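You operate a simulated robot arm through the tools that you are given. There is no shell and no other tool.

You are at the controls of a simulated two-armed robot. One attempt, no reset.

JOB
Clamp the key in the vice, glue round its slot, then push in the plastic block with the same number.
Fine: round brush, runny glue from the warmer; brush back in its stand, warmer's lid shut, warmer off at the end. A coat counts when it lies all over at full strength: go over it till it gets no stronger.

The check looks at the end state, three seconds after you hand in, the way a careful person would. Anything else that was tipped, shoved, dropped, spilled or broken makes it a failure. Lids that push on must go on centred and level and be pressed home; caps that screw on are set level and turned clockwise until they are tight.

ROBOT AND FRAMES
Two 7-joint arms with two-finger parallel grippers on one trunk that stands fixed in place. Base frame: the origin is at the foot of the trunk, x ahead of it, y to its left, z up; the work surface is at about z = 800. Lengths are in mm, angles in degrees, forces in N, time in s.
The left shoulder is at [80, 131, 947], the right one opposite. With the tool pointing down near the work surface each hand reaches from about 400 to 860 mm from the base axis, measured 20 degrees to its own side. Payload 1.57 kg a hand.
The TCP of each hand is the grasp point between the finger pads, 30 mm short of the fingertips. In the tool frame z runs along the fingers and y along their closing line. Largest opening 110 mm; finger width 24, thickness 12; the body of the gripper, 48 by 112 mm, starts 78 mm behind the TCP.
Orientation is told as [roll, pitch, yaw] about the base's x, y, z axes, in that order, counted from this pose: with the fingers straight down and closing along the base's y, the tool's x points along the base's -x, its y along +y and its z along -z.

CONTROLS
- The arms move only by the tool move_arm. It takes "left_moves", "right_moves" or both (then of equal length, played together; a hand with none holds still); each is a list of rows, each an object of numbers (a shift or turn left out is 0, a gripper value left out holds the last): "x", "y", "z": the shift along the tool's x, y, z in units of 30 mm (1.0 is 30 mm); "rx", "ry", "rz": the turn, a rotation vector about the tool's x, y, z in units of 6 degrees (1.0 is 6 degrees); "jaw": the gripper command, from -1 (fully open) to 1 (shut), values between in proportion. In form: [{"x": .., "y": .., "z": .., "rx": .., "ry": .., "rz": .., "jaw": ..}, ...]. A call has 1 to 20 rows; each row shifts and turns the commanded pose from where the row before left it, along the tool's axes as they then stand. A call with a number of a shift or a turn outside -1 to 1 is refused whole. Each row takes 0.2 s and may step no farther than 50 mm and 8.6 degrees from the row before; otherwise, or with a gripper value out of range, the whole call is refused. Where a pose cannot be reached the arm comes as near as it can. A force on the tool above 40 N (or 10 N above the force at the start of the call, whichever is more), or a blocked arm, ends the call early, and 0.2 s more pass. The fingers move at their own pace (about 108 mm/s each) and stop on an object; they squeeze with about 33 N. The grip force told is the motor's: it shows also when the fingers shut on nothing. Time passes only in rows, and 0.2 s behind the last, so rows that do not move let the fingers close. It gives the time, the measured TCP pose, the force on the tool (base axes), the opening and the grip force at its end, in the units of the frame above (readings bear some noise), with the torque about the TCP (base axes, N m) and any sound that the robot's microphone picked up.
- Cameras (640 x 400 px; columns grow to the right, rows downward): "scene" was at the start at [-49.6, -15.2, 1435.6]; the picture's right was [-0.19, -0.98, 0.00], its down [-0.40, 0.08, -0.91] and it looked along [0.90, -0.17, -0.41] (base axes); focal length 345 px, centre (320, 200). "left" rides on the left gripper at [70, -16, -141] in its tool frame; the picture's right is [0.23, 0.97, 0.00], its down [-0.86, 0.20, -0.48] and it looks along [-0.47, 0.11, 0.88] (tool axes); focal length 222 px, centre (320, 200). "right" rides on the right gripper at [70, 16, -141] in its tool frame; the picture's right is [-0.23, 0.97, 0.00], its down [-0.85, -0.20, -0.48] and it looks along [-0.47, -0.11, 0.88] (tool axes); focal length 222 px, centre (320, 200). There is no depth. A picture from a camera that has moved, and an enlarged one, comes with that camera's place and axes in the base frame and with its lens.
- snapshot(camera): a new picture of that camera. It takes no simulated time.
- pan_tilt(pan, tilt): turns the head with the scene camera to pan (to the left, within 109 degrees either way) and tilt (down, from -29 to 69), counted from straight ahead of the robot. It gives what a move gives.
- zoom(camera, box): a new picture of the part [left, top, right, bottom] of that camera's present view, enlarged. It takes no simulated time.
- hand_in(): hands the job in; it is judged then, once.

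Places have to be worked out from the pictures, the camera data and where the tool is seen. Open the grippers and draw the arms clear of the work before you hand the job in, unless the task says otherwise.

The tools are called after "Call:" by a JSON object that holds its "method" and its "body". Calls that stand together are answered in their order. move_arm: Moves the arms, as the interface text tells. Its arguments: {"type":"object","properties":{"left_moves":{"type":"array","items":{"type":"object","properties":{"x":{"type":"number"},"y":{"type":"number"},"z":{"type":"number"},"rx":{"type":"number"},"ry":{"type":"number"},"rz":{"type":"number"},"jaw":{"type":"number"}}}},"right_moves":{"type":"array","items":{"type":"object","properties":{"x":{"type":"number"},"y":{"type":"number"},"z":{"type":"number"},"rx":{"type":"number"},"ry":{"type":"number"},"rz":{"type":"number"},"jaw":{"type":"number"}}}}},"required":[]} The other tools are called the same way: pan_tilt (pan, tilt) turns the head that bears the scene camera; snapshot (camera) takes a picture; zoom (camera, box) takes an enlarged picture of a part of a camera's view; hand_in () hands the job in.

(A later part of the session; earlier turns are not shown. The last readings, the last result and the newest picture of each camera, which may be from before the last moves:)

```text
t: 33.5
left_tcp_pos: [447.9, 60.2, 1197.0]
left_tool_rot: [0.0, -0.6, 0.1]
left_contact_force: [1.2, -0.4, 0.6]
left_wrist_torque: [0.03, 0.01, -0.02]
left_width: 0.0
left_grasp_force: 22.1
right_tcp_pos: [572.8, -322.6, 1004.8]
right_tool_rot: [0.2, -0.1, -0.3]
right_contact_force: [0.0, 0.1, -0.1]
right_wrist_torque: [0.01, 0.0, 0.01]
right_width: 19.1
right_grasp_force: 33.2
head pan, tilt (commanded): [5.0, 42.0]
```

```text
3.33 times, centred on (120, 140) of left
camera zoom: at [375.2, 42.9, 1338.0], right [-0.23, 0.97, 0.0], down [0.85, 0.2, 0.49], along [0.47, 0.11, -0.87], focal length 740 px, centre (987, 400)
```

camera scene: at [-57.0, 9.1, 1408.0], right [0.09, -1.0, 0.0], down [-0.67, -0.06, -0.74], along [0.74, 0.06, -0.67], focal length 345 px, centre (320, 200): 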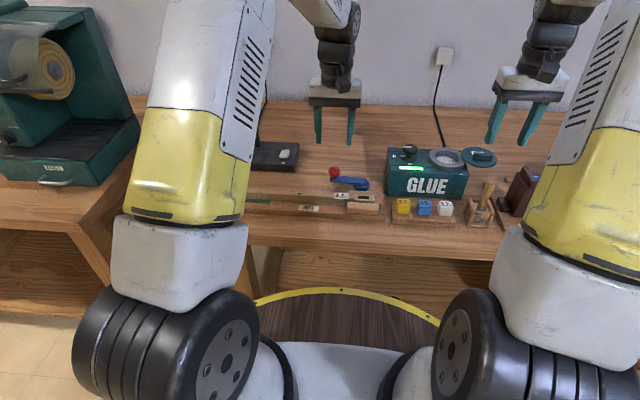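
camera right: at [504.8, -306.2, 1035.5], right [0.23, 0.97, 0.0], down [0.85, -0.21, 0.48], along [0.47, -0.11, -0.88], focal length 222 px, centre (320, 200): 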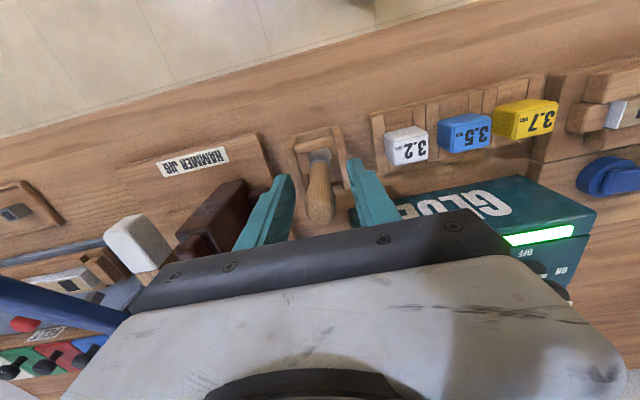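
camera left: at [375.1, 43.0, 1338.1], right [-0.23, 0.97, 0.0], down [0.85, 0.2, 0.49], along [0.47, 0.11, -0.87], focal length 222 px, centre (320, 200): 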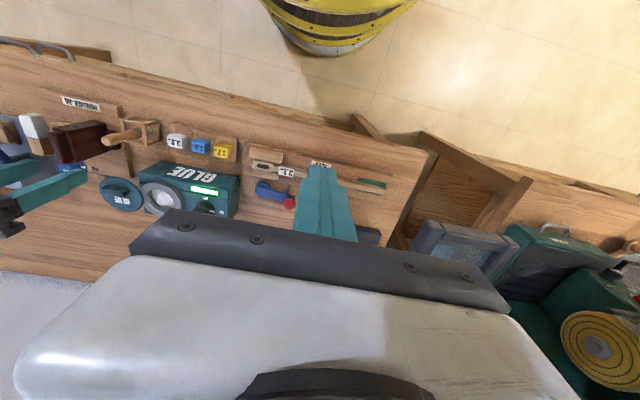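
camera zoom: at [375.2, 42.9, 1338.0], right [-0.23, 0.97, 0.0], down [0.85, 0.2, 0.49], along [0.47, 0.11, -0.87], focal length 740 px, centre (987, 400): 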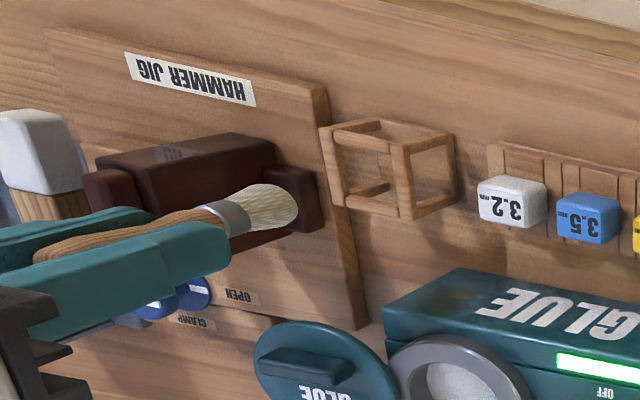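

The brush is out cleanly, with its tip about 91 mm below the TCP. The pot centre is about (695, -250), with ring top z≈903 and glue level z≈884. I'll wait for the glue to melt and watch its look.

Call:
{"method": "move_arm", "body": {"right_moves": [{"z": 0}, {"z": 0}, {"z": 0}, {"z": 0}, {"z": 0}, {"z": 0}, {"z": 0}, {"z": 0}, {"z": 0}, {"z": 0}, {"z": 0}, {"z": 0}, {"z": 0}, {"z": 0}, {"z": 0}, {"z": 0}, {"z": 0}, {"z": 0}, {"z": 0}, {"z": 0}]}}

Call:
{"method": "zoom", "body": {"camera": "scene", "box": [430, 146, 466, 170]}}

Call:
{"method": "zoom", "body": {"camera": "scene", "box": [470, 195, 500, 235]}}

```text
t: 37.7
left_tcp_pos: [446.8, 60.6, 1197.2]
left_tool_rot: [0.0, -0.5, 0.1]
left_contact_force: [0.5, -0.1, 0.3]
left_wrist_torque: [0.02, 0.0, 0.03]
left_width: 0.0
left_grasp_force: 21.7
right_tcp_pos: [575.3, -322.6, 1004.6]
right_tool_rot: [0.3, -0.1, -0.4]
right_contact_force: [-0.5, -0.5, -0.8]
right_wrist_torque: [-0.02, 0.01, -0.02]
right_width: 18.7
right_grasp_force: 32.7
head pan, tilt (commanded): [5.0, 42.0]
```

```text
16.00 times, centred on (448, 158) of scene
camera zoom: at [-57.0, 9.2, 1408.0], right [0.09, -1.0, 0.0], down [-0.67, -0.06, -0.74], along [0.74, 0.06, -0.67], focal length 5513 px, centre (-1728, 872)
```

zoom: 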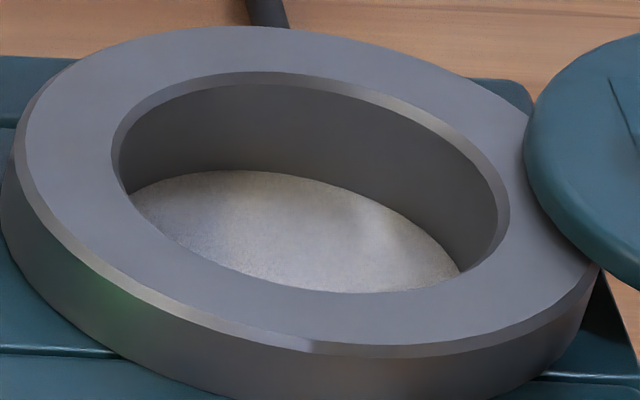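

```text
10.00 times, centred on (485, 215) of scene
camera zoom: at [-57.0, 9.2, 1408.0], right [0.09, -1.0, 0.0], down [-0.67, -0.06, -0.74], along [0.74, 0.06, -0.67], focal length 3446 px, centre (-1330, 50)
```

zoom: 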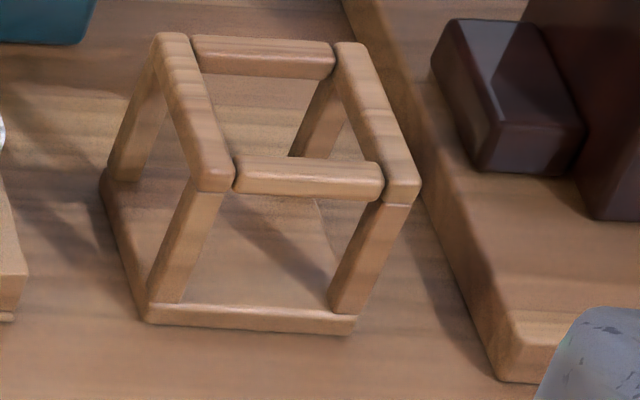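

The glue is slowly yellowing. I'll wait longer and check again.

Call:
{"method": "move_arm", "body": {"right_moves": [{"z": 0}, {"z": 0}, {"z": 0}, {"z": 0}, {"z": 0}, {"z": 0}, {"z": 0}, {"z": 0}, {"z": 0}, {"z": 0}, {"z": 0}, {"z": 0}, {"z": 0}, {"z": 0}, {"z": 0}, {"z": 0}, {"z": 0}, {"z": 0}, {"z": 0}, {"z": 0}]}}

Call:
{"method": "move_arm", "body": {"right_moves": [{"z": 0}, {"z": 0}, {"z": 0}, {"z": 0}, {"z": 0}, {"z": 0}, {"z": 0}, {"z": 0}, {"z": 0}, {"z": 0}, {"z": 0}, {"z": 0}, {"z": 0}, {"z": 0}, {"z": 0}, {"z": 0}, {"z": 0}, {"z": 0}, {"z": 0}, {"z": 0}]}}

Call:
{"method": "zoom", "body": {"camera": "scene", "box": [430, 146, 466, 170]}}

Call:
{"method": "zoom", "body": {"camera": "scene", "box": [440, 90, 540, 230]}}

```text
t: 41.9
left_tcp_pos: [447.0, 60.9, 1198.3]
left_tool_rot: [0.0, -0.6, 0.1]
left_contact_force: [-0.3, -0.8, 0.8]
left_wrist_torque: [0.0, -0.02, -0.01]
left_width: 0.0
left_grasp_force: 20.9
right_tcp_pos: [574.8, -323.4, 1003.7]
right_tool_rot: [0.1, -0.2, -0.3]
right_contact_force: [0.5, 0.9, -0.5]
right_wrist_torque: [0.02, -0.01, -0.02]
right_width: 18.8
right_grasp_force: 32.2
head pan, tilt (commanded): [5.0, 42.0]
```

```text
t: 46.1
left_tcp_pos: [447.7, 59.4, 1198.3]
left_tool_rot: [0.0, -0.6, 0.2]
left_contact_force: [1.3, -0.6, 0.3]
left_wrist_torque: [0.01, -0.02, 0.01]
left_width: 0.0
left_grasp_force: 20.9
right_tcp_pos: [573.1, -324.2, 1005.3]
right_tool_rot: [0.2, -0.3, -0.3]
right_contact_force: [-0.1, 0.4, -0.9]
right_wrist_torque: [0.02, -0.01, -0.02]
right_width: 19.0
right_grasp_force: 33.2
head pan, tilt (commanded): [5.0, 42.0]
```

```text
16.00 times, centred on (448, 158) of scene
camera zoom: at [-57.0, 9.2, 1408.0], right [0.09, -1.0, 0.0], down [-0.67, -0.06, -0.74], along [0.74, 0.06, -0.67], focal length 5513 px, centre (-1728, 872)
```

zoom: 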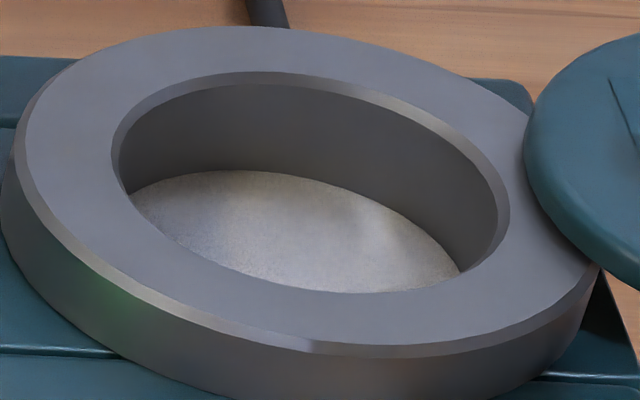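

```text
2.86 times, centred on (490, 160) of scene
camera zoom: at [-57.0, 9.2, 1408.0], right [0.09, -1.0, 0.0], down [-0.67, -0.06, -0.74], along [0.74, 0.06, -0.67], focal length 984 px, centre (-166, 314)
```

zoom: 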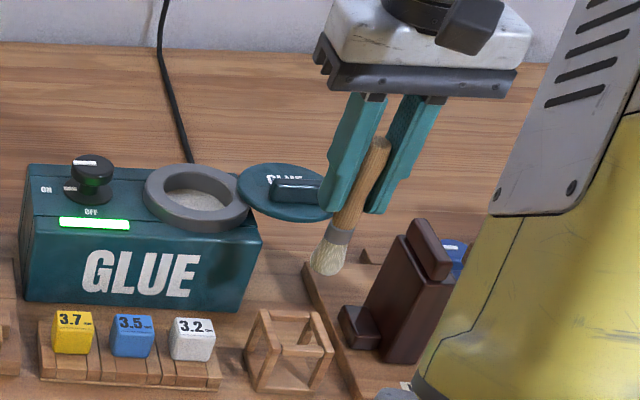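

There's no obvious change in colour between 31 s and 46 s. I'll carry the brush over the pot, high enough to clear the lid and ring, and look at the glue from there.

Call:
{"method": "move_arm", "body": {"right_moves": [{"z": -0.9}, {"z": -0.5}, {"x": -0.827, "y": 0.48}, {"x": -0.827, "y": 0.48}, {"x": -0.827, "y": 0.48}, {"x": -0.827, "y": 0.48}, {"x": -0.827, "y": 0.48}, {"z": 0}]}}

Call:
{"method": "snapshot", "body": {"camera": "right"}}

Call:
{"method": "zoom", "body": {"camera": "right", "box": [220, 90, 420, 230]}}

Call:
{"method": "zoom", "body": {"camera": "scene", "box": [410, 90, 500, 190]}}

Call:
{"method": "zoom", "body": {"camera": "left", "box": [90, 130, 250, 230]}}

```text
t: 47.9
left_tcp_pos: [447.6, 60.5, 1197.5]
left_tool_rot: [-0.1, -0.6, 0.1]
left_contact_force: [-0.1, -0.1, 0.2]
left_wrist_torque: [0.01, 0.03, 0.04]
left_width: 0.0
left_grasp_force: 21.4
right_tcp_pos: [697.5, -252.7, 1045.9]
right_tool_rot: [0.2, -0.2, -0.4]
right_contact_force: [-0.2, -1.0, 0.0]
right_wrist_torque: [-0.04, 0.02, -0.02]
right_width: 18.8
right_grasp_force: 33.3
head pan, tilt (commanded): [5.0, 42.0]
```

```text
taken
camera right: at [629.0, -235.5, 1188.0], right [0.23, 0.97, 0.0], down [0.85, -0.21, 0.48], along [0.47, -0.11, -0.88], focal length 222 px, centre (320, 200)
```

right: 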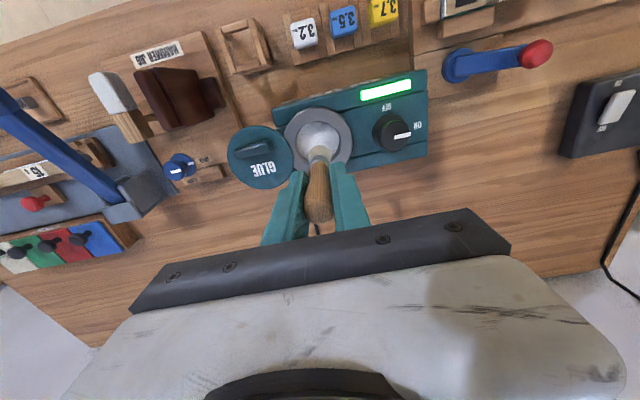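

```text
2.86 times, centred on (320, 160) of right
camera zoom: at [629.0, -235.5, 1188.0], right [0.23, 0.97, 0.0], down [0.85, -0.21, 0.48], along [0.47, -0.11, -0.88], focal length 635 px, centre (320, 314)
```

zoom: 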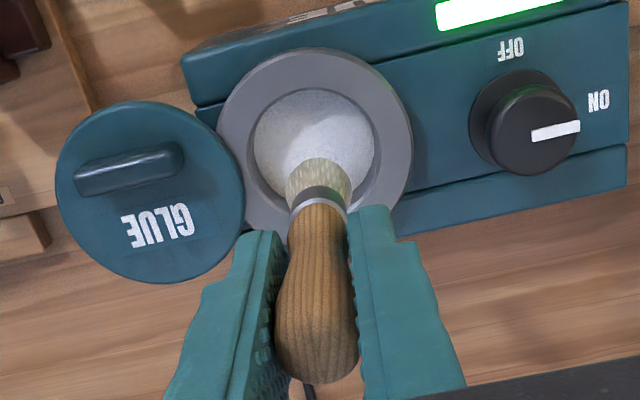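

```text
4.00 times, centred on (455, 140) of scene
camera zoom: at [-57.0, 9.2, 1408.0], right [0.09, -1.0, 0.0], down [-0.67, -0.06, -0.74], along [0.74, 0.06, -0.67], focal length 1378 px, centre (-220, 440)
```

zoom: 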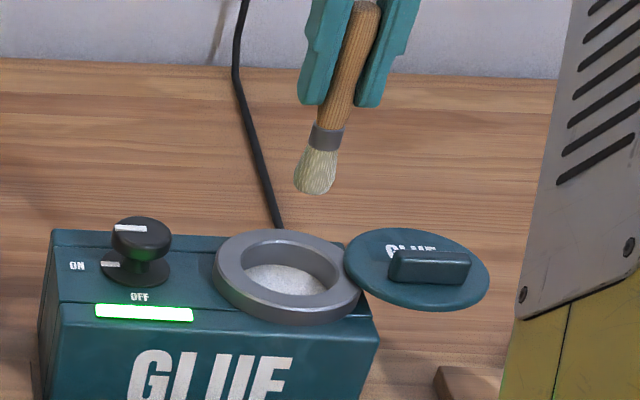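

```text
4.00 times, centred on (170, 180) of left
camera zoom: at [375.1, 43.0, 1338.0], right [-0.23, 0.97, 0.0], down [0.85, 0.2, 0.49], along [0.47, 0.11, -0.87], focal length 888 px, centre (920, 280)
```

zoom: 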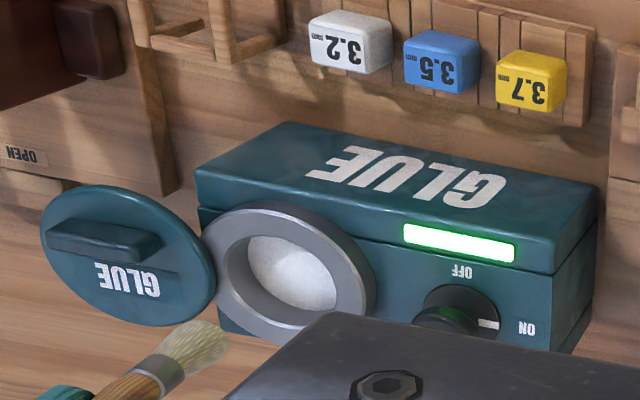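

The tip is near (692, -250, 955) and the pot centre near (697, -253). I'll shift slightly and lower the tip carefully into the pot to test whether the glue is soft.

Call:
{"method": "move_arm", "body": {"right_moves": [{"x": -0.13, "y": -0.07, "z": 0.9}, {"z": 0.9}, {"z": 0.2}, {"z": 0.2}, {"z": 0}]}}

Call:
{"method": "zoom", "body": {"camera": "scene", "box": [425, 120, 485, 175]}}

Call:
{"method": "zoom", "body": {"camera": "right", "box": [240, 100, 400, 220]}}

```text
t: 49.1
left_tcp_pos: [447.7, 60.0, 1198.2]
left_tool_rot: [-0.1, -0.7, 0.0]
left_contact_force: [0.7, -0.5, 0.1]
left_wrist_torque: [0.0, 0.01, 0.01]
left_width: 0.0
left_grasp_force: 21.7
right_tcp_pos: [701.6, -253.7, 980.4]
right_tool_rot: [0.2, -0.1, -0.3]
right_contact_force: [-0.2, 0.2, 0.2]
right_wrist_torque: [-0.04, -0.01, 0.01]
right_width: 18.6
right_grasp_force: 32.9
head pan, tilt (commanded): [5.0, 42.0]
```

```text
7.27 times, centred on (455, 148) of scene
camera zoom: at [-57.0, 9.2, 1408.0], right [0.09, -1.0, 0.0], down [-0.67, -0.06, -0.74], along [0.74, 0.06, -0.67], focal length 2506 px, centre (-662, 582)
```

zoom: 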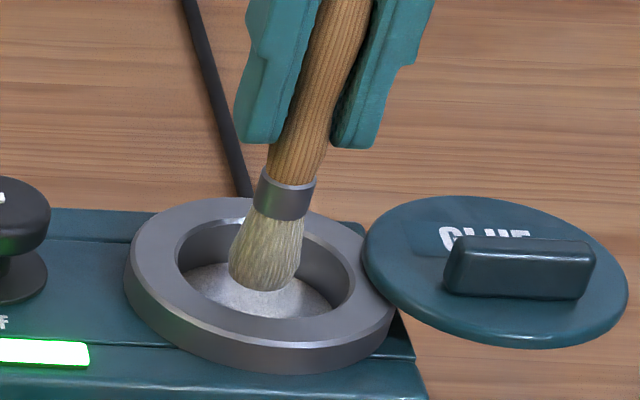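

```text
3.33 times, centred on (320, 160) of right
camera zoom: at [633.0, -237.4, 1122.3], right [0.23, 0.97, 0.0], down [0.85, -0.21, 0.48], along [0.47, -0.11, -0.88], focal length 740 px, centre (320, 333)
```

zoom: 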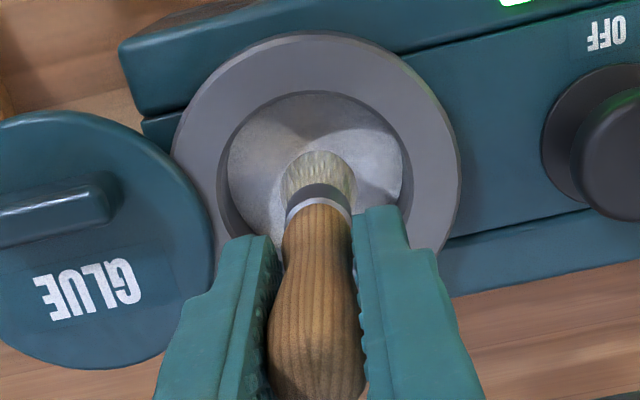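

The brush is entering the pot centred, with no contact force yet. I'll lower in small steps and watch the force.

Call:
{"method": "move_arm", "body": {"right_moves": [{"z": 0.12}, {"z": 0.12}, {"z": 0.12}, {"z": 0}]}}

Call:
{"method": "zoom", "body": {"camera": "scene", "box": [425, 120, 485, 175]}}

```text
t: 50.1
left_tcp_pos: [446.4, 60.3, 1197.4]
left_tool_rot: [0.0, -0.6, 0.1]
left_contact_force: [-0.8, 0.2, -0.4]
left_wrist_torque: [-0.02, 0.02, -0.02]
left_width: 0.0
left_grasp_force: 21.1
right_tcp_pos: [701.8, -254.0, 969.4]
right_tool_rot: [0.2, -0.1, -0.3]
right_contact_force: [0.1, 0.3, -0.2]
right_wrist_torque: [0.02, 0.06, -0.02]
right_width: 18.7
right_grasp_force: 32.7
head pan, tilt (commanded): [5.0, 42.0]
```

```text
7.27 times, centred on (455, 148) of scene
camera zoom: at [-57.0, 9.2, 1408.0], right [0.09, -1.0, 0.0], down [-0.67, -0.06, -0.74], along [0.74, 0.06, -0.67], focal length 2506 px, centre (-662, 582)
```

zoom: 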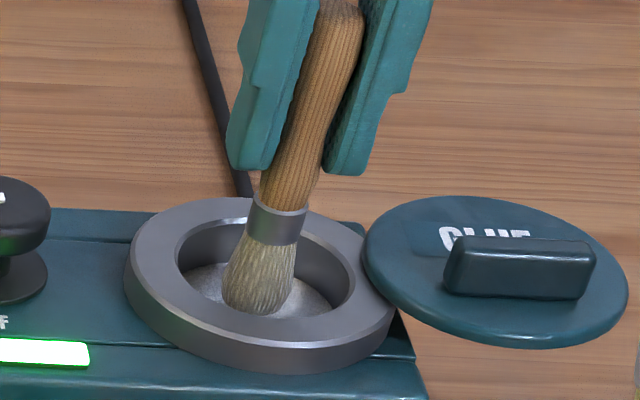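

There's still no force. I'll lower another 6 mm to dip into the glue surface.

Call:
{"method": "move_arm", "body": {"right_moves": [{"z": 0.1}, {"z": 0.1}, {"z": 0}]}}

Call:
{"method": "zoom", "body": {"camera": "scene", "box": [435, 135, 471, 165]}}

Call:
{"method": "zoom", "body": {"camera": "right", "box": [270, 110, 370, 180]}}

```text
t: 50.9
left_tcp_pos: [447.7, 60.3, 1197.9]
left_tool_rot: [0.0, -0.6, 0.1]
left_contact_force: [-0.5, 0.5, 0.2]
left_wrist_torque: [-0.01, -0.03, 0.0]
left_width: 0.2
left_grasp_force: 21.6
right_tcp_pos: [701.0, -254.1, 964.5]
right_tool_rot: [0.2, -0.2, -0.4]
right_contact_force: [0.4, -0.2, -0.5]
right_wrist_torque: [-0.02, 0.01, 0.0]
right_width: 19.0
right_grasp_force: 33.7
head pan, tilt (commanded): [5.0, 42.0]
```

```text
13.33 times, centred on (453, 150) of scene
camera zoom: at [-57.0, 9.2, 1408.0], right [0.09, -1.0, 0.0], down [-0.67, -0.06, -0.74], along [0.74, 0.06, -0.67], focal length 4594 px, centre (-1453, 867)
```

zoom: 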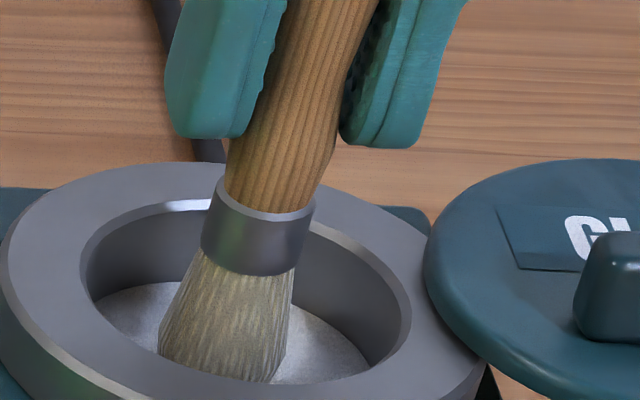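

```text
5.71 times, centred on (320, 145) of right
camera zoom: at [632.8, -237.0, 1106.1], right [0.23, 0.97, 0.0], down [0.85, -0.21, 0.48], along [0.47, -0.11, -0.88], focal length 1269 px, centre (320, 514)
```

zoom: 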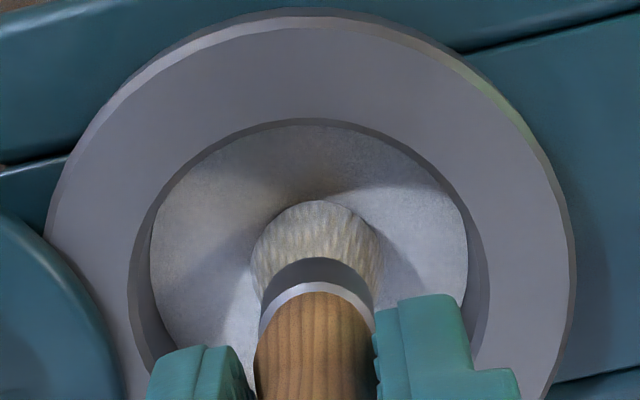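

The bristle bottom now meets the glue surface without force. I'll lift slightly and check whether the bristles picked up glue.

Call:
{"method": "move_arm", "body": {"right_moves": [{"z": 0.1}, {"z": 0}, {"z": 0}, {"z": -0.9}, {"z": -0.8}]}}

Call:
{"method": "zoom", "body": {"camera": "scene", "box": [435, 125, 471, 170]}}

Call:
{"method": "zoom", "body": {"camera": "right", "box": [270, 110, 370, 180]}}

```text
t: 52.1
left_tcp_pos: [449.2, 59.4, 1197.5]
left_tool_rot: [0.0, -0.6, 0.0]
left_contact_force: [0.2, 0.6, 0.4]
left_wrist_torque: [0.04, 0.01, 0.04]
left_width: 0.0
left_grasp_force: 21.4
right_tcp_pos: [702.5, -253.1, 1012.7]
right_tool_rot: [0.3, 0.0, -0.3]
right_contact_force: [0.4, 0.0, -1.2]
right_wrist_torque: [-0.02, 0.0, -0.01]
right_width: 19.0
right_grasp_force: 33.0
head pan, tilt (commanded): [5.0, 42.0]
```

```text
8.89 times, centred on (453, 148) of scene
camera zoom: at [-56.9, 9.1, 1408.0], right [0.09, -1.0, 0.0], down [-0.67, -0.06, -0.74], along [0.74, 0.06, -0.67], focal length 3063 px, centre (-862, 667)
```

zoom: 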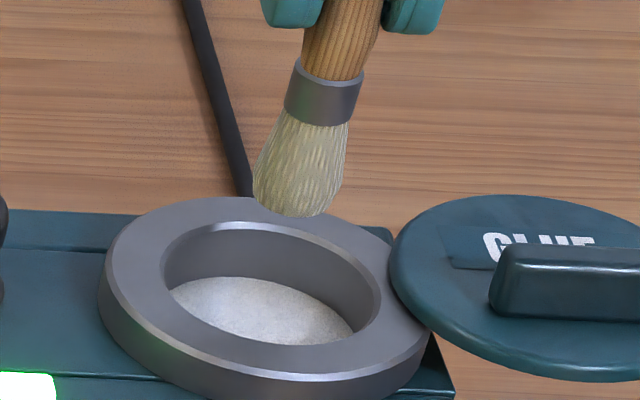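

```text
5.71 times, centred on (320, 145) of right
camera zoom: at [633.0, -237.3, 1154.6], right [0.23, 0.97, 0.0], down [0.85, -0.21, 0.48], along [0.47, -0.11, -0.88], focal length 1269 px, centre (320, 514)
```

zoom: 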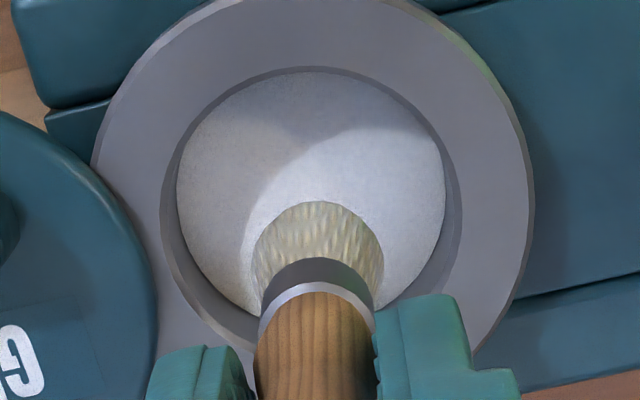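

The bristles look dry and the glue is still matte white, so it isn't melted yet. I'll wait with the brush held above the pot.

Call:
{"method": "move_arm", "body": {"right_moves": [{"z": 0}, {"z": 0}, {"z": 0}, {"z": 0}, {"z": 0}, {"z": 0}, {"z": 0}, {"z": 0}, {"z": 0}, {"z": 0}, {"z": 0}, {"z": 0}, {"z": 0}, {"z": 0}, {"z": 0}, {"z": 0}, {"z": 0}, {"z": 0}, {"z": 0}, {"z": 0}]}}

Call:
{"method": "move_arm", "body": {"right_moves": [{"z": 0}, {"z": 0}, {"z": 0}, {"z": 0}, {"z": 0}, {"z": 0}, {"z": 0}, {"z": 0}, {"z": 0}, {"z": 0}, {"z": 0}, {"z": 0}, {"z": 0}, {"z": 0}, {"z": 0}, {"z": 0}, {"z": 0}, {"z": 0}, {"z": 0}, {"z": 0}]}}

Call:
{"method": "move_arm", "body": {"right_moves": [{"z": 0}, {"z": 0}, {"z": 0}, {"z": 0}, {"z": 0}, {"z": 0}, {"z": 0}, {"z": 0}, {"z": 0}, {"z": 0}, {"z": 0}, {"z": 0}, {"z": 0}, {"z": 0}, {"z": 0}, {"z": 0}, {"z": 0}, {"z": 0}, {"z": 0}, {"z": 0}]}}

Call:
{"method": "zoom", "body": {"camera": "right", "box": [270, 110, 370, 180]}}

Call:
{"method": "zoom", "body": {"camera": "scene", "box": [435, 125, 471, 170]}}

```text
t: 56.3
left_tcp_pos: [448.4, 60.5, 1197.7]
left_tool_rot: [0.0, -0.6, 0.1]
left_contact_force: [-0.1, 0.5, 0.4]
left_wrist_torque: [0.05, -0.01, -0.01]
left_width: 0.0
left_grasp_force: 21.8
right_tcp_pos: [702.9, -253.5, 1013.0]
right_tool_rot: [0.2, -0.2, -0.3]
right_contact_force: [0.6, 0.3, 0.0]
right_wrist_torque: [0.02, 0.0, 0.0]
right_width: 18.5
right_grasp_force: 32.9
head pan, tilt (commanded): [5.0, 42.0]
```

```text
t: 60.5
left_tcp_pos: [448.1, 61.2, 1197.2]
left_tool_rot: [0.1, -0.7, 0.1]
left_contact_force: [0.2, 0.2, 0.2]
left_wrist_torque: [-0.02, 0.01, 0.01]
left_width: 0.0
left_grasp_force: 21.0
right_tcp_pos: [700.8, -254.1, 1012.9]
right_tool_rot: [0.2, -0.2, -0.3]
right_contact_force: [0.6, 0.2, 0.1]
right_wrist_torque: [-0.02, 0.05, 0.02]
right_width: 19.0
right_grasp_force: 33.1
head pan, tilt (commanded): [5.0, 42.0]
```

```text
t: 64.7
left_tcp_pos: [447.0, 60.1, 1197.2]
left_tool_rot: [0.0, -0.6, 0.0]
left_contact_force: [-0.3, 0.2, -0.1]
left_wrist_torque: [-0.01, 0.01, 0.01]
left_width: 0.0
left_grasp_force: 21.2
right_tcp_pos: [701.4, -254.6, 1012.2]
right_tool_rot: [0.3, -0.2, -0.3]
right_contact_force: [-0.2, -0.1, -0.2]
right_wrist_torque: [0.05, -0.03, -0.01]
right_width: 18.6
right_grasp_force: 32.9
head pan, tilt (commanded): [5.0, 42.0]
```

```text
5.71 times, centred on (320, 145) of right
camera zoom: at [632.9, -237.3, 1154.5], right [0.23, 0.97, 0.0], down [0.85, -0.21, 0.48], along [0.47, -0.11, -0.88], focal length 1269 px, centre (320, 514)
```

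zoom: 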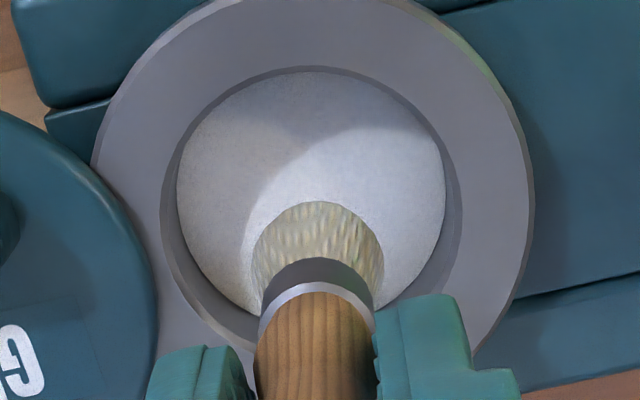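

```text
8.89 times, centred on (453, 148) of scene
camera zoom: at [-57.0, 9.2, 1408.0], right [0.09, -1.0, 0.0], down [-0.67, -0.06, -0.74], along [0.74, 0.06, -0.67], focal length 3063 px, centre (-862, 667)
```

zoom: 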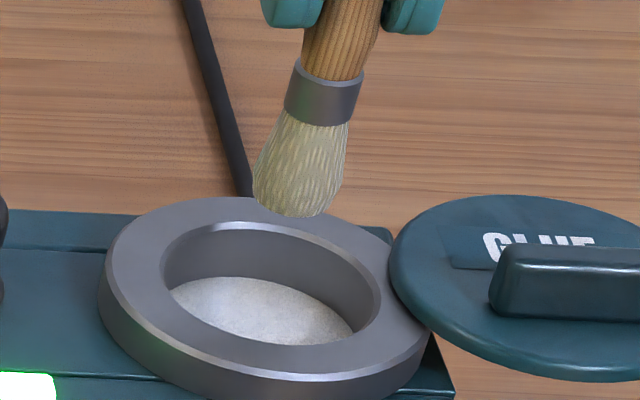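

There's no visible change at 64 s. I'll dip again, hold for a couple of seconds, and compare the bristles afterwards.

Call:
{"method": "move_arm", "body": {"right_moves": [{"z": 0.9}, {"z": 0.8}, {"z": 0.1}, {"z": 0}, {"z": 0}, {"z": 0}, {"z": 0}, {"z": 0}, {"z": 0}, {"z": 0}, {"z": 0}, {"z": 0}]}}

Call:
{"method": "zoom", "body": {"camera": "scene", "box": [435, 135, 471, 165]}}

Call:
{"method": "move_arm", "body": {"right_moves": [{"z": -0.9}, {"z": -0.9}, {"z": 0}]}}

Call:
{"method": "zoom", "body": {"camera": "scene", "box": [435, 125, 471, 170]}}

```text
t: 67.3
left_tcp_pos: [446.5, 59.7, 1198.3]
left_tool_rot: [0.0, -0.6, 0.0]
left_contact_force: [0.6, -0.3, -1.4]
left_wrist_torque: [-0.03, 0.01, -0.02]
left_width: 0.0
left_grasp_force: 21.3
right_tcp_pos: [702.2, -253.5, 960.2]
right_tool_rot: [0.2, -0.3, -0.2]
right_contact_force: [1.0, -0.3, -0.8]
right_wrist_torque: [-0.05, 0.02, 0.0]
right_width: 18.9
right_grasp_force: 32.7
head pan, tilt (commanded): [5.0, 42.0]
```

```text
13.33 times, centred on (453, 150) of scene
camera zoom: at [-57.0, 9.2, 1408.0], right [0.09, -1.0, 0.0], down [-0.67, -0.06, -0.74], along [0.74, 0.06, -0.67], focal length 4594 px, centre (-1453, 867)
```

zoom: 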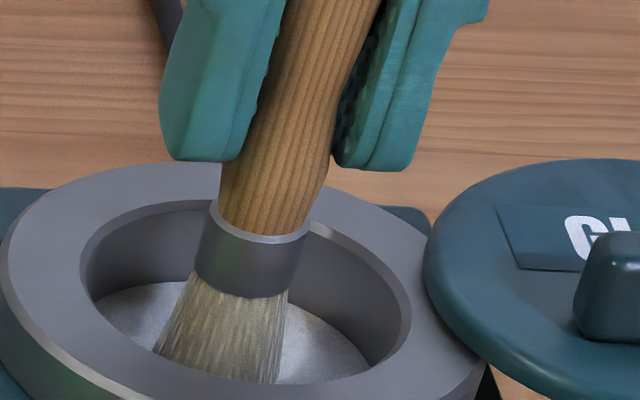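

```text
t: 68.1
left_tcp_pos: [448.4, 60.4, 1198.0]
left_tool_rot: [0.0, -0.7, 0.1]
left_contact_force: [-0.5, 0.4, -0.3]
left_wrist_torque: [-0.02, -0.01, -0.04]
left_width: 0.0
left_grasp_force: 21.6
right_tcp_pos: [701.2, -253.1, 1013.4]
right_tool_rot: [0.3, -0.1, -0.4]
right_contact_force: [0.8, 0.5, 0.5]
right_wrist_torque: [-0.01, 0.02, 0.01]
right_width: 18.7
right_grasp_force: 33.3
head pan, tilt (commanded): [5.0, 42.0]
```

```text
8.89 times, centred on (453, 148) of scene
camera zoom: at [-57.0, 9.2, 1408.0], right [0.09, -1.0, 0.0], down [-0.67, -0.06, -0.74], along [0.74, 0.06, -0.67], focal length 3063 px, centre (-862, 667)
```

zoom: 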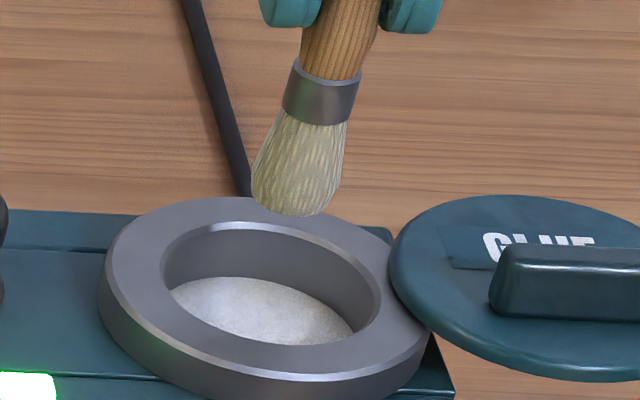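

Call:
{"method": "zoom", "body": {"camera": "scene", "box": [446, 130, 458, 150]}}

Call:
{"method": "move_arm", "body": {"right_moves": [{"z": 0}, {"z": 0}, {"z": 0}, {"z": 0}, {"z": 0}, {"z": 0}, {"z": 0}, {"z": 0}, {"z": 0}, {"z": 0}, {"z": 0}, {"z": 0}, {"z": 0}, {"z": 0}, {"z": 0}, {"z": 0}, {"z": 0}, {"z": 0}, {"z": 0}, {"z": 0}]}}

Call:
{"method": "move_arm", "body": {"right_moves": [{"z": 0}, {"z": 0}, {"z": 0}, {"z": 0}, {"z": 0}, {"z": 0}, {"z": 0}, {"z": 0}, {"z": 0}, {"z": 0}, {"z": 0}, {"z": 0}, {"z": 0}, {"z": 0}, {"z": 0}, {"z": 0}, {"z": 0}, {"z": 0}, {"z": 0}, {"z": 0}]}}

Call:
{"method": "move_arm", "body": {"right_moves": [{"z": 0}, {"z": 0}, {"z": 0}, {"z": 0}, {"z": 0}, {"z": 0}, {"z": 0}, {"z": 0}, {"z": 0}, {"z": 0}, {"z": 0}, {"z": 0}, {"z": 0}, {"z": 0}, {"z": 0}, {"z": 0}, {"z": 0}, {"z": 0}, {"z": 0}, {"z": 0}]}}

Call:
{"method": "zoom", "body": {"camera": "scene", "box": [435, 125, 471, 170]}}

```text
16.00 times, centred on (452, 140) of scene
camera zoom: at [-57.0, 9.2, 1408.0], right [0.09, -1.0, 0.0], down [-0.67, -0.06, -0.74], along [0.74, 0.06, -0.67], focal length 5513 px, centre (-1792, 1160)
```

zoom: 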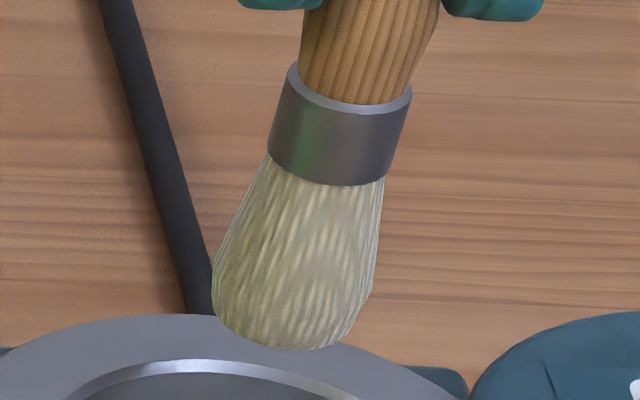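

```text
t: 72.3
left_tcp_pos: [447.9, 59.3, 1198.2]
left_tool_rot: [0.0, -0.5, 0.1]
left_contact_force: [0.1, -0.8, -0.2]
left_wrist_torque: [0.0, -0.01, 0.01]
left_width: 0.1
left_grasp_force: 21.0
right_tcp_pos: [701.3, -254.2, 1013.0]
right_tool_rot: [0.2, -0.2, -0.4]
right_contact_force: [0.0, 0.9, -0.2]
right_wrist_torque: [-0.02, -0.02, 0.0]
right_width: 18.5
right_grasp_force: 33.2
head pan, tilt (commanded): [5.0, 42.0]
```

```text
t: 76.5
left_tcp_pos: [448.6, 61.4, 1198.6]
left_tool_rot: [0.1, -0.7, 0.2]
left_contact_force: [-0.3, 0.1, 0.4]
left_wrist_torque: [-0.04, 0.01, 0.01]
left_width: 0.0
left_grasp_force: 21.8
right_tcp_pos: [702.2, -253.5, 1012.5]
right_tool_rot: [0.2, -0.2, -0.3]
right_contact_force: [0.6, 0.2, -0.1]
right_wrist_torque: [0.02, 0.01, 0.0]
right_width: 18.8
right_grasp_force: 33.2
head pan, tilt (commanded): [5.0, 42.0]
```

```text
t: 80.7
left_tcp_pos: [448.3, 61.4, 1197.0]
left_tool_rot: [0.0, -0.6, 0.1]
left_contact_force: [-0.4, 0.0, 0.1]
left_wrist_torque: [0.01, -0.02, -0.01]
left_width: 0.0
left_grasp_force: 21.2
right_tcp_pos: [701.3, -253.6, 1013.1]
right_tool_rot: [0.2, -0.3, -0.3]
right_contact_force: [-0.4, -1.0, -0.7]
right_wrist_torque: [0.01, 0.01, 0.02]
right_width: 19.1
right_grasp_force: 33.2
head pan, tilt (commanded): [5.0, 42.0]
```

```text
8.89 times, centred on (453, 148) of scene
camera zoom: at [-57.0, 9.2, 1408.0], right [0.09, -1.0, 0.0], down [-0.67, -0.06, -0.74], along [0.74, 0.06, -0.67], focal length 3063 px, centre (-862, 667)
```

zoom: 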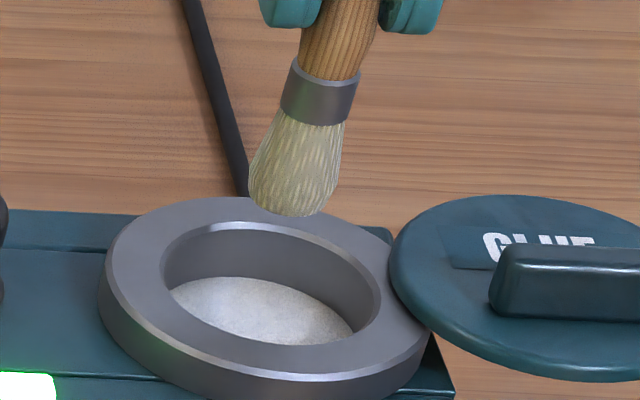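

Still no change in look, but the glue may already be soft and the brush may carry some. The slot is at about (587, -45.5, 843) and the tip is about 88 mm below the TCP. I'll carry the brush high over to the slot and look.

Call:
{"method": "move_arm", "body": {"right_moves": [{"z": -0.8}, {"z": -0.4}, {"x": 0.53, "y": 0.985}, {"x": 0.53, "y": 0.985}, {"x": 0.53, "y": 0.985}, {"x": 0.53, "y": 0.985}, {"x": 0.53, "y": 0.985}, {"x": 0.53, "y": 0.985}, {"x": 0.53, "y": 0.985}, {"z": 0}]}}

Call:
{"method": "snapshot", "body": {"camera": "right"}}

Call:
{"method": "snapshot", "body": {"camera": "left"}}

Call:
{"method": "snapshot", "body": {"camera": "scene"}}

```text
t: 82.9
left_tcp_pos: [448.3, 59.3, 1197.1]
left_tool_rot: [0.0, -0.6, 0.1]
left_contact_force: [-0.1, -0.1, -0.7]
left_wrist_torque: [0.04, -0.01, 0.01]
left_width: 0.2
left_grasp_force: 21.2
right_tcp_pos: [592.7, -46.2, 1048.1]
right_tool_rot: [0.2, -0.1, -0.2]
right_contact_force: [0.0, 0.0, 0.0]
right_wrist_torque: [0.01, 0.01, -0.01]
right_width: 19.0
right_grasp_force: 32.5
head pan, tilt (commanded): [5.0, 42.0]
```

```text
taken
camera right: at [523.1, -29.8, 1189.7], right [0.23, 0.97, 0.0], down [0.85, -0.21, 0.48], along [0.47, -0.11, -0.88], focal length 222 px, centre (320, 200)
```

right: 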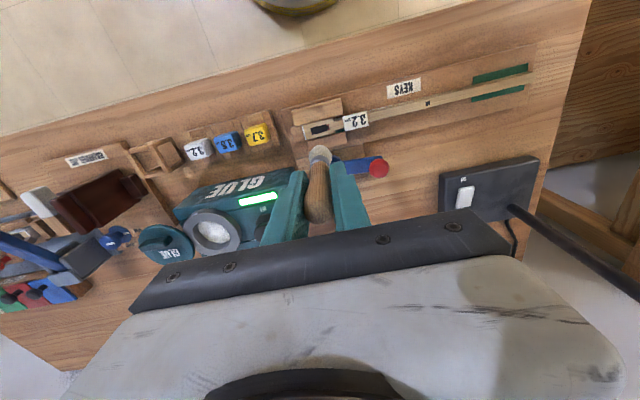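

```text
taken
camera left: at [375.1, 43.0, 1338.0], right [-0.23, 0.97, 0.0], down [0.85, 0.2, 0.49], along [0.47, 0.11, -0.87], focal length 222 px, centre (320, 200)
```

left: 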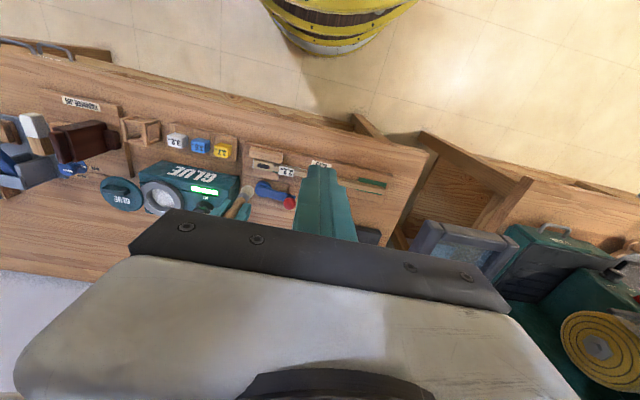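

```text
taken
camera scene: at [-57.0, 9.2, 1408.0], right [0.09, -1.0, 0.0], down [-0.67, -0.06, -0.74], along [0.74, 0.06, -0.67], focal length 345 px, centre (320, 200)
```

scene: 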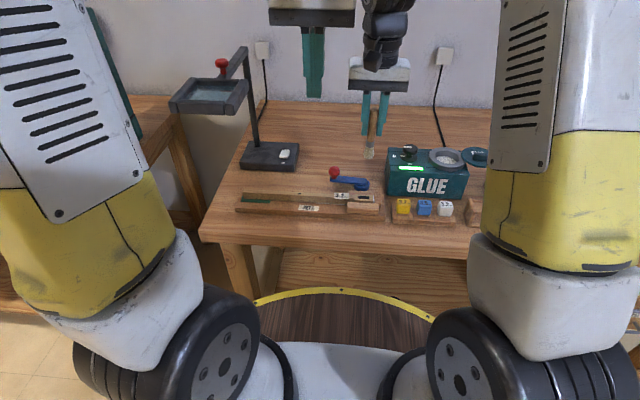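

Call:
{"method": "zoom", "body": {"camera": "scene", "box": [340, 110, 400, 210]}}

Call:
{"method": "zoom", "body": {"camera": "right", "box": [280, 100, 370, 170]}}

Call:
{"method": "zoom", "body": {"camera": "left", "box": [220, 140, 310, 220]}}

```text
4.00 times, centred on (370, 160) of scene
camera zoom: at [-57.0, 9.2, 1408.0], right [0.09, -1.0, 0.0], down [-0.67, -0.06, -0.74], along [0.74, 0.06, -0.67], focal length 1378 px, centre (120, 360)
```

zoom: 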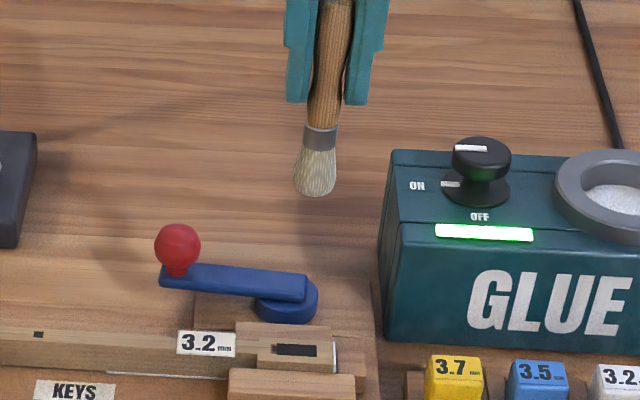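

```text
5.71 times, centred on (325, 135) of right
camera zoom: at [523.1, -29.8, 1189.7], right [0.23, 0.97, 0.0], down [0.85, -0.21, 0.48], along [0.47, -0.11, -0.88], focal length 1269 px, centre (291, 571)
```

zoom: 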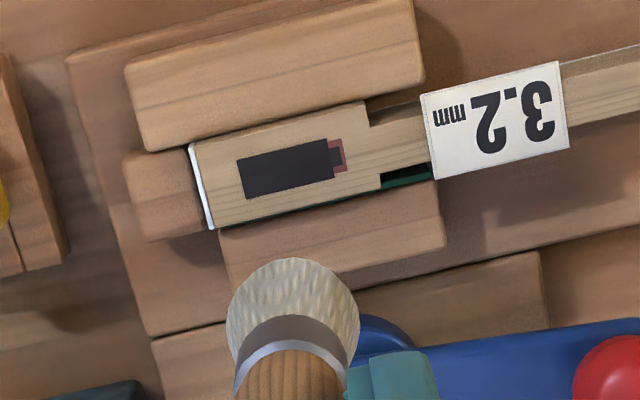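

```text
5.00 times, centred on (265, 180) of left
camera zoom: at [375.1, 43.0, 1338.0], right [-0.23, 0.97, 0.0], down [0.85, 0.2, 0.49], along [0.47, 0.11, -0.87], focal length 1111 px, centre (595, 300)
```

zoom: 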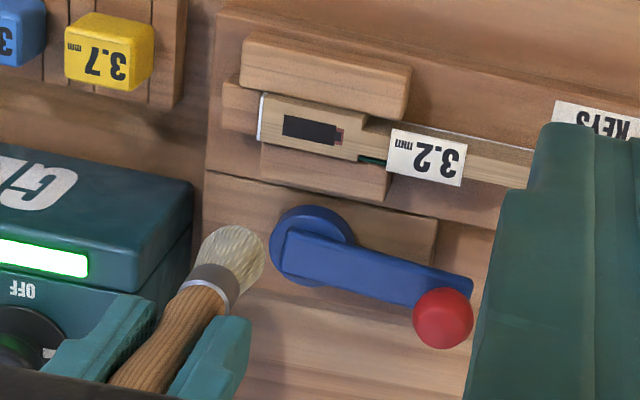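

The tip is over the slot at about (588, -45). I'll lower it to just above the key.

Call:
{"method": "move_arm", "body": {"right_moves": [{"z": 1}, {"z": 1}, {"z": 1}, {"z": 0.4}, {"z": 0}]}}

Call:
{"method": "zoom", "body": {"camera": "scene", "box": [335, 160, 395, 210]}}

Call:
{"method": "zoom", "body": {"camera": "right", "box": [270, 100, 370, 170]}}

Call:
{"method": "zoom", "body": {"camera": "left", "box": [220, 130, 320, 200]}}

```text
t: 84.1
left_tcp_pos: [447.9, 58.6, 1197.8]
left_tool_rot: [0.0, -0.6, 0.1]
left_contact_force: [0.0, -0.2, -0.5]
left_wrist_torque: [0.0, 0.02, 0.01]
left_width: 0.1
left_grasp_force: 21.5
right_tcp_pos: [591.3, -45.5, 946.2]
right_tool_rot: [0.2, -0.2, -0.3]
right_contact_force: [0.2, -1.3, -0.1]
right_wrist_torque: [0.0, -0.02, 0.02]
right_width: 19.0
right_grasp_force: 33.0
head pan, tilt (commanded): [5.0, 42.0]
```

```text
8.00 times, centred on (365, 185) of scene
camera zoom: at [-57.0, 9.2, 1408.0], right [0.09, -1.0, 0.0], down [-0.67, -0.06, -0.74], along [0.74, 0.06, -0.67], focal length 2756 px, centre (-40, 320)
```

zoom: 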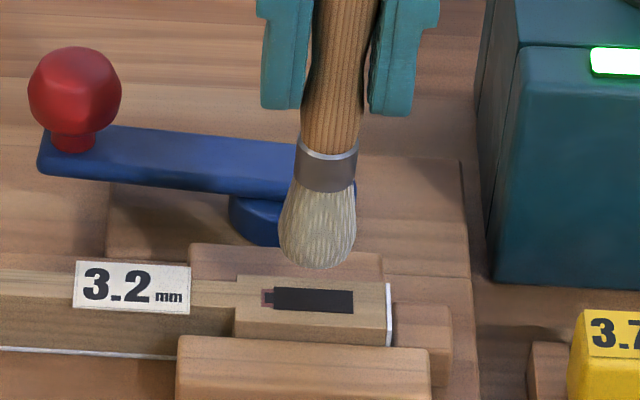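

```text
5.71 times, centred on (320, 135) of right
camera zoom: at [522.8, -29.3, 1088.2], right [0.23, 0.97, 0.0], down [0.85, -0.21, 0.48], along [0.47, -0.11, -0.88], focal length 1269 px, centre (320, 571)
```

zoom: 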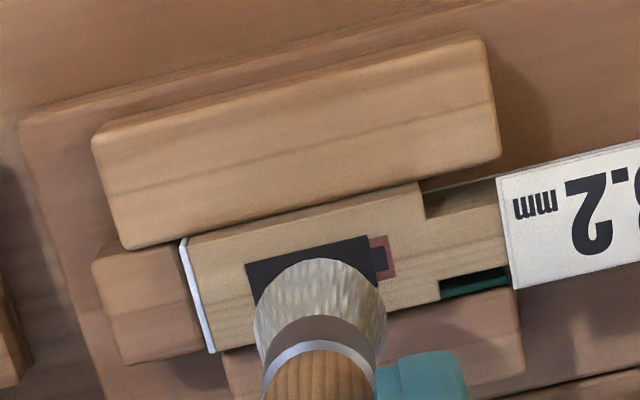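

```text
5.71 times, centred on (270, 165) of left
camera zoom: at [375.1, 43.0, 1338.0], right [-0.23, 0.97, 0.0], down [0.85, 0.2, 0.49], along [0.47, 0.11, -0.87], focal length 1269 px, centre (606, 400)
```

zoom: 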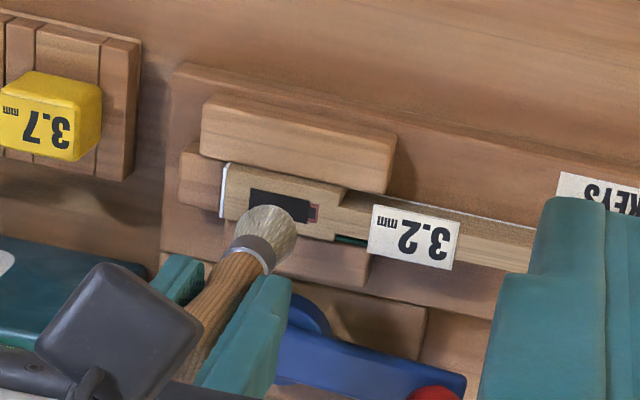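

The brush is centred over the slot, about 15 mm above. I'll lower it onto the key in small steps.

Call:
{"method": "move_arm", "body": {"right_moves": [{"z": 0.15}, {"z": 0.15}, {"z": 0.15}, {"z": 0.1}, {"z": 0}]}}

Call:
{"method": "zoom", "body": {"camera": "scene", "box": [335, 160, 395, 210]}}

Call:
{"method": "zoom", "body": {"camera": "left", "box": [240, 150, 280, 180]}}

```text
t: 85.3
left_tcp_pos: [447.4, 60.1, 1197.8]
left_tool_rot: [0.0, -0.7, 0.2]
left_contact_force: [0.4, 0.7, -0.3]
left_wrist_torque: [0.02, 0.01, 0.04]
left_width: 0.0
left_grasp_force: 20.7
right_tcp_pos: [591.8, -45.8, 930.2]
right_tool_rot: [0.2, -0.1, -0.2]
right_contact_force: [-0.6, -0.2, 0.1]
right_wrist_torque: [-0.01, 0.0, 0.02]
right_width: 18.9
right_grasp_force: 33.1
head pan, tilt (commanded): [5.0, 42.0]
```

```text
8.00 times, centred on (365, 185) of scene
camera zoom: at [-57.0, 9.2, 1408.0], right [0.09, -1.0, 0.0], down [-0.67, -0.06, -0.74], along [0.74, 0.06, -0.67], focal length 2756 px, centre (-40, 320)
```

zoom: 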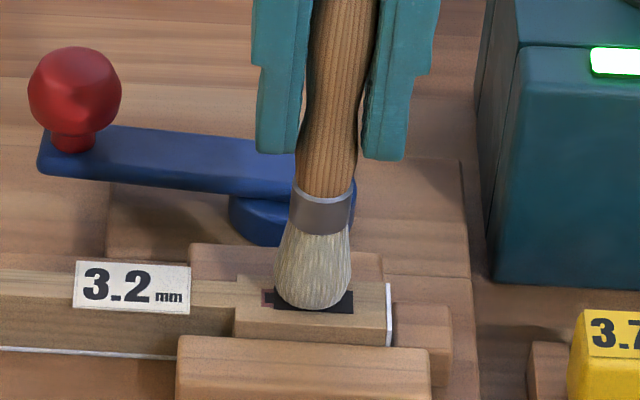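

```text
13.33 times, centred on (260, 165) of left
camera zoom: at [375.1, 43.0, 1338.0], right [-0.23, 0.97, 0.0], down [0.85, 0.2, 0.49], along [0.47, 0.11, -0.87], focal length 2962 px, centre (1120, 667)
```

zoom: 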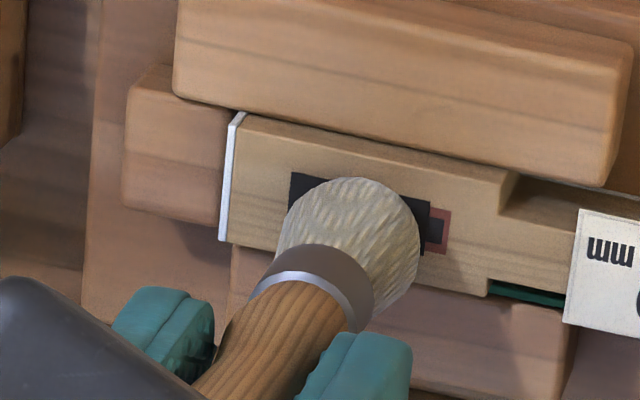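

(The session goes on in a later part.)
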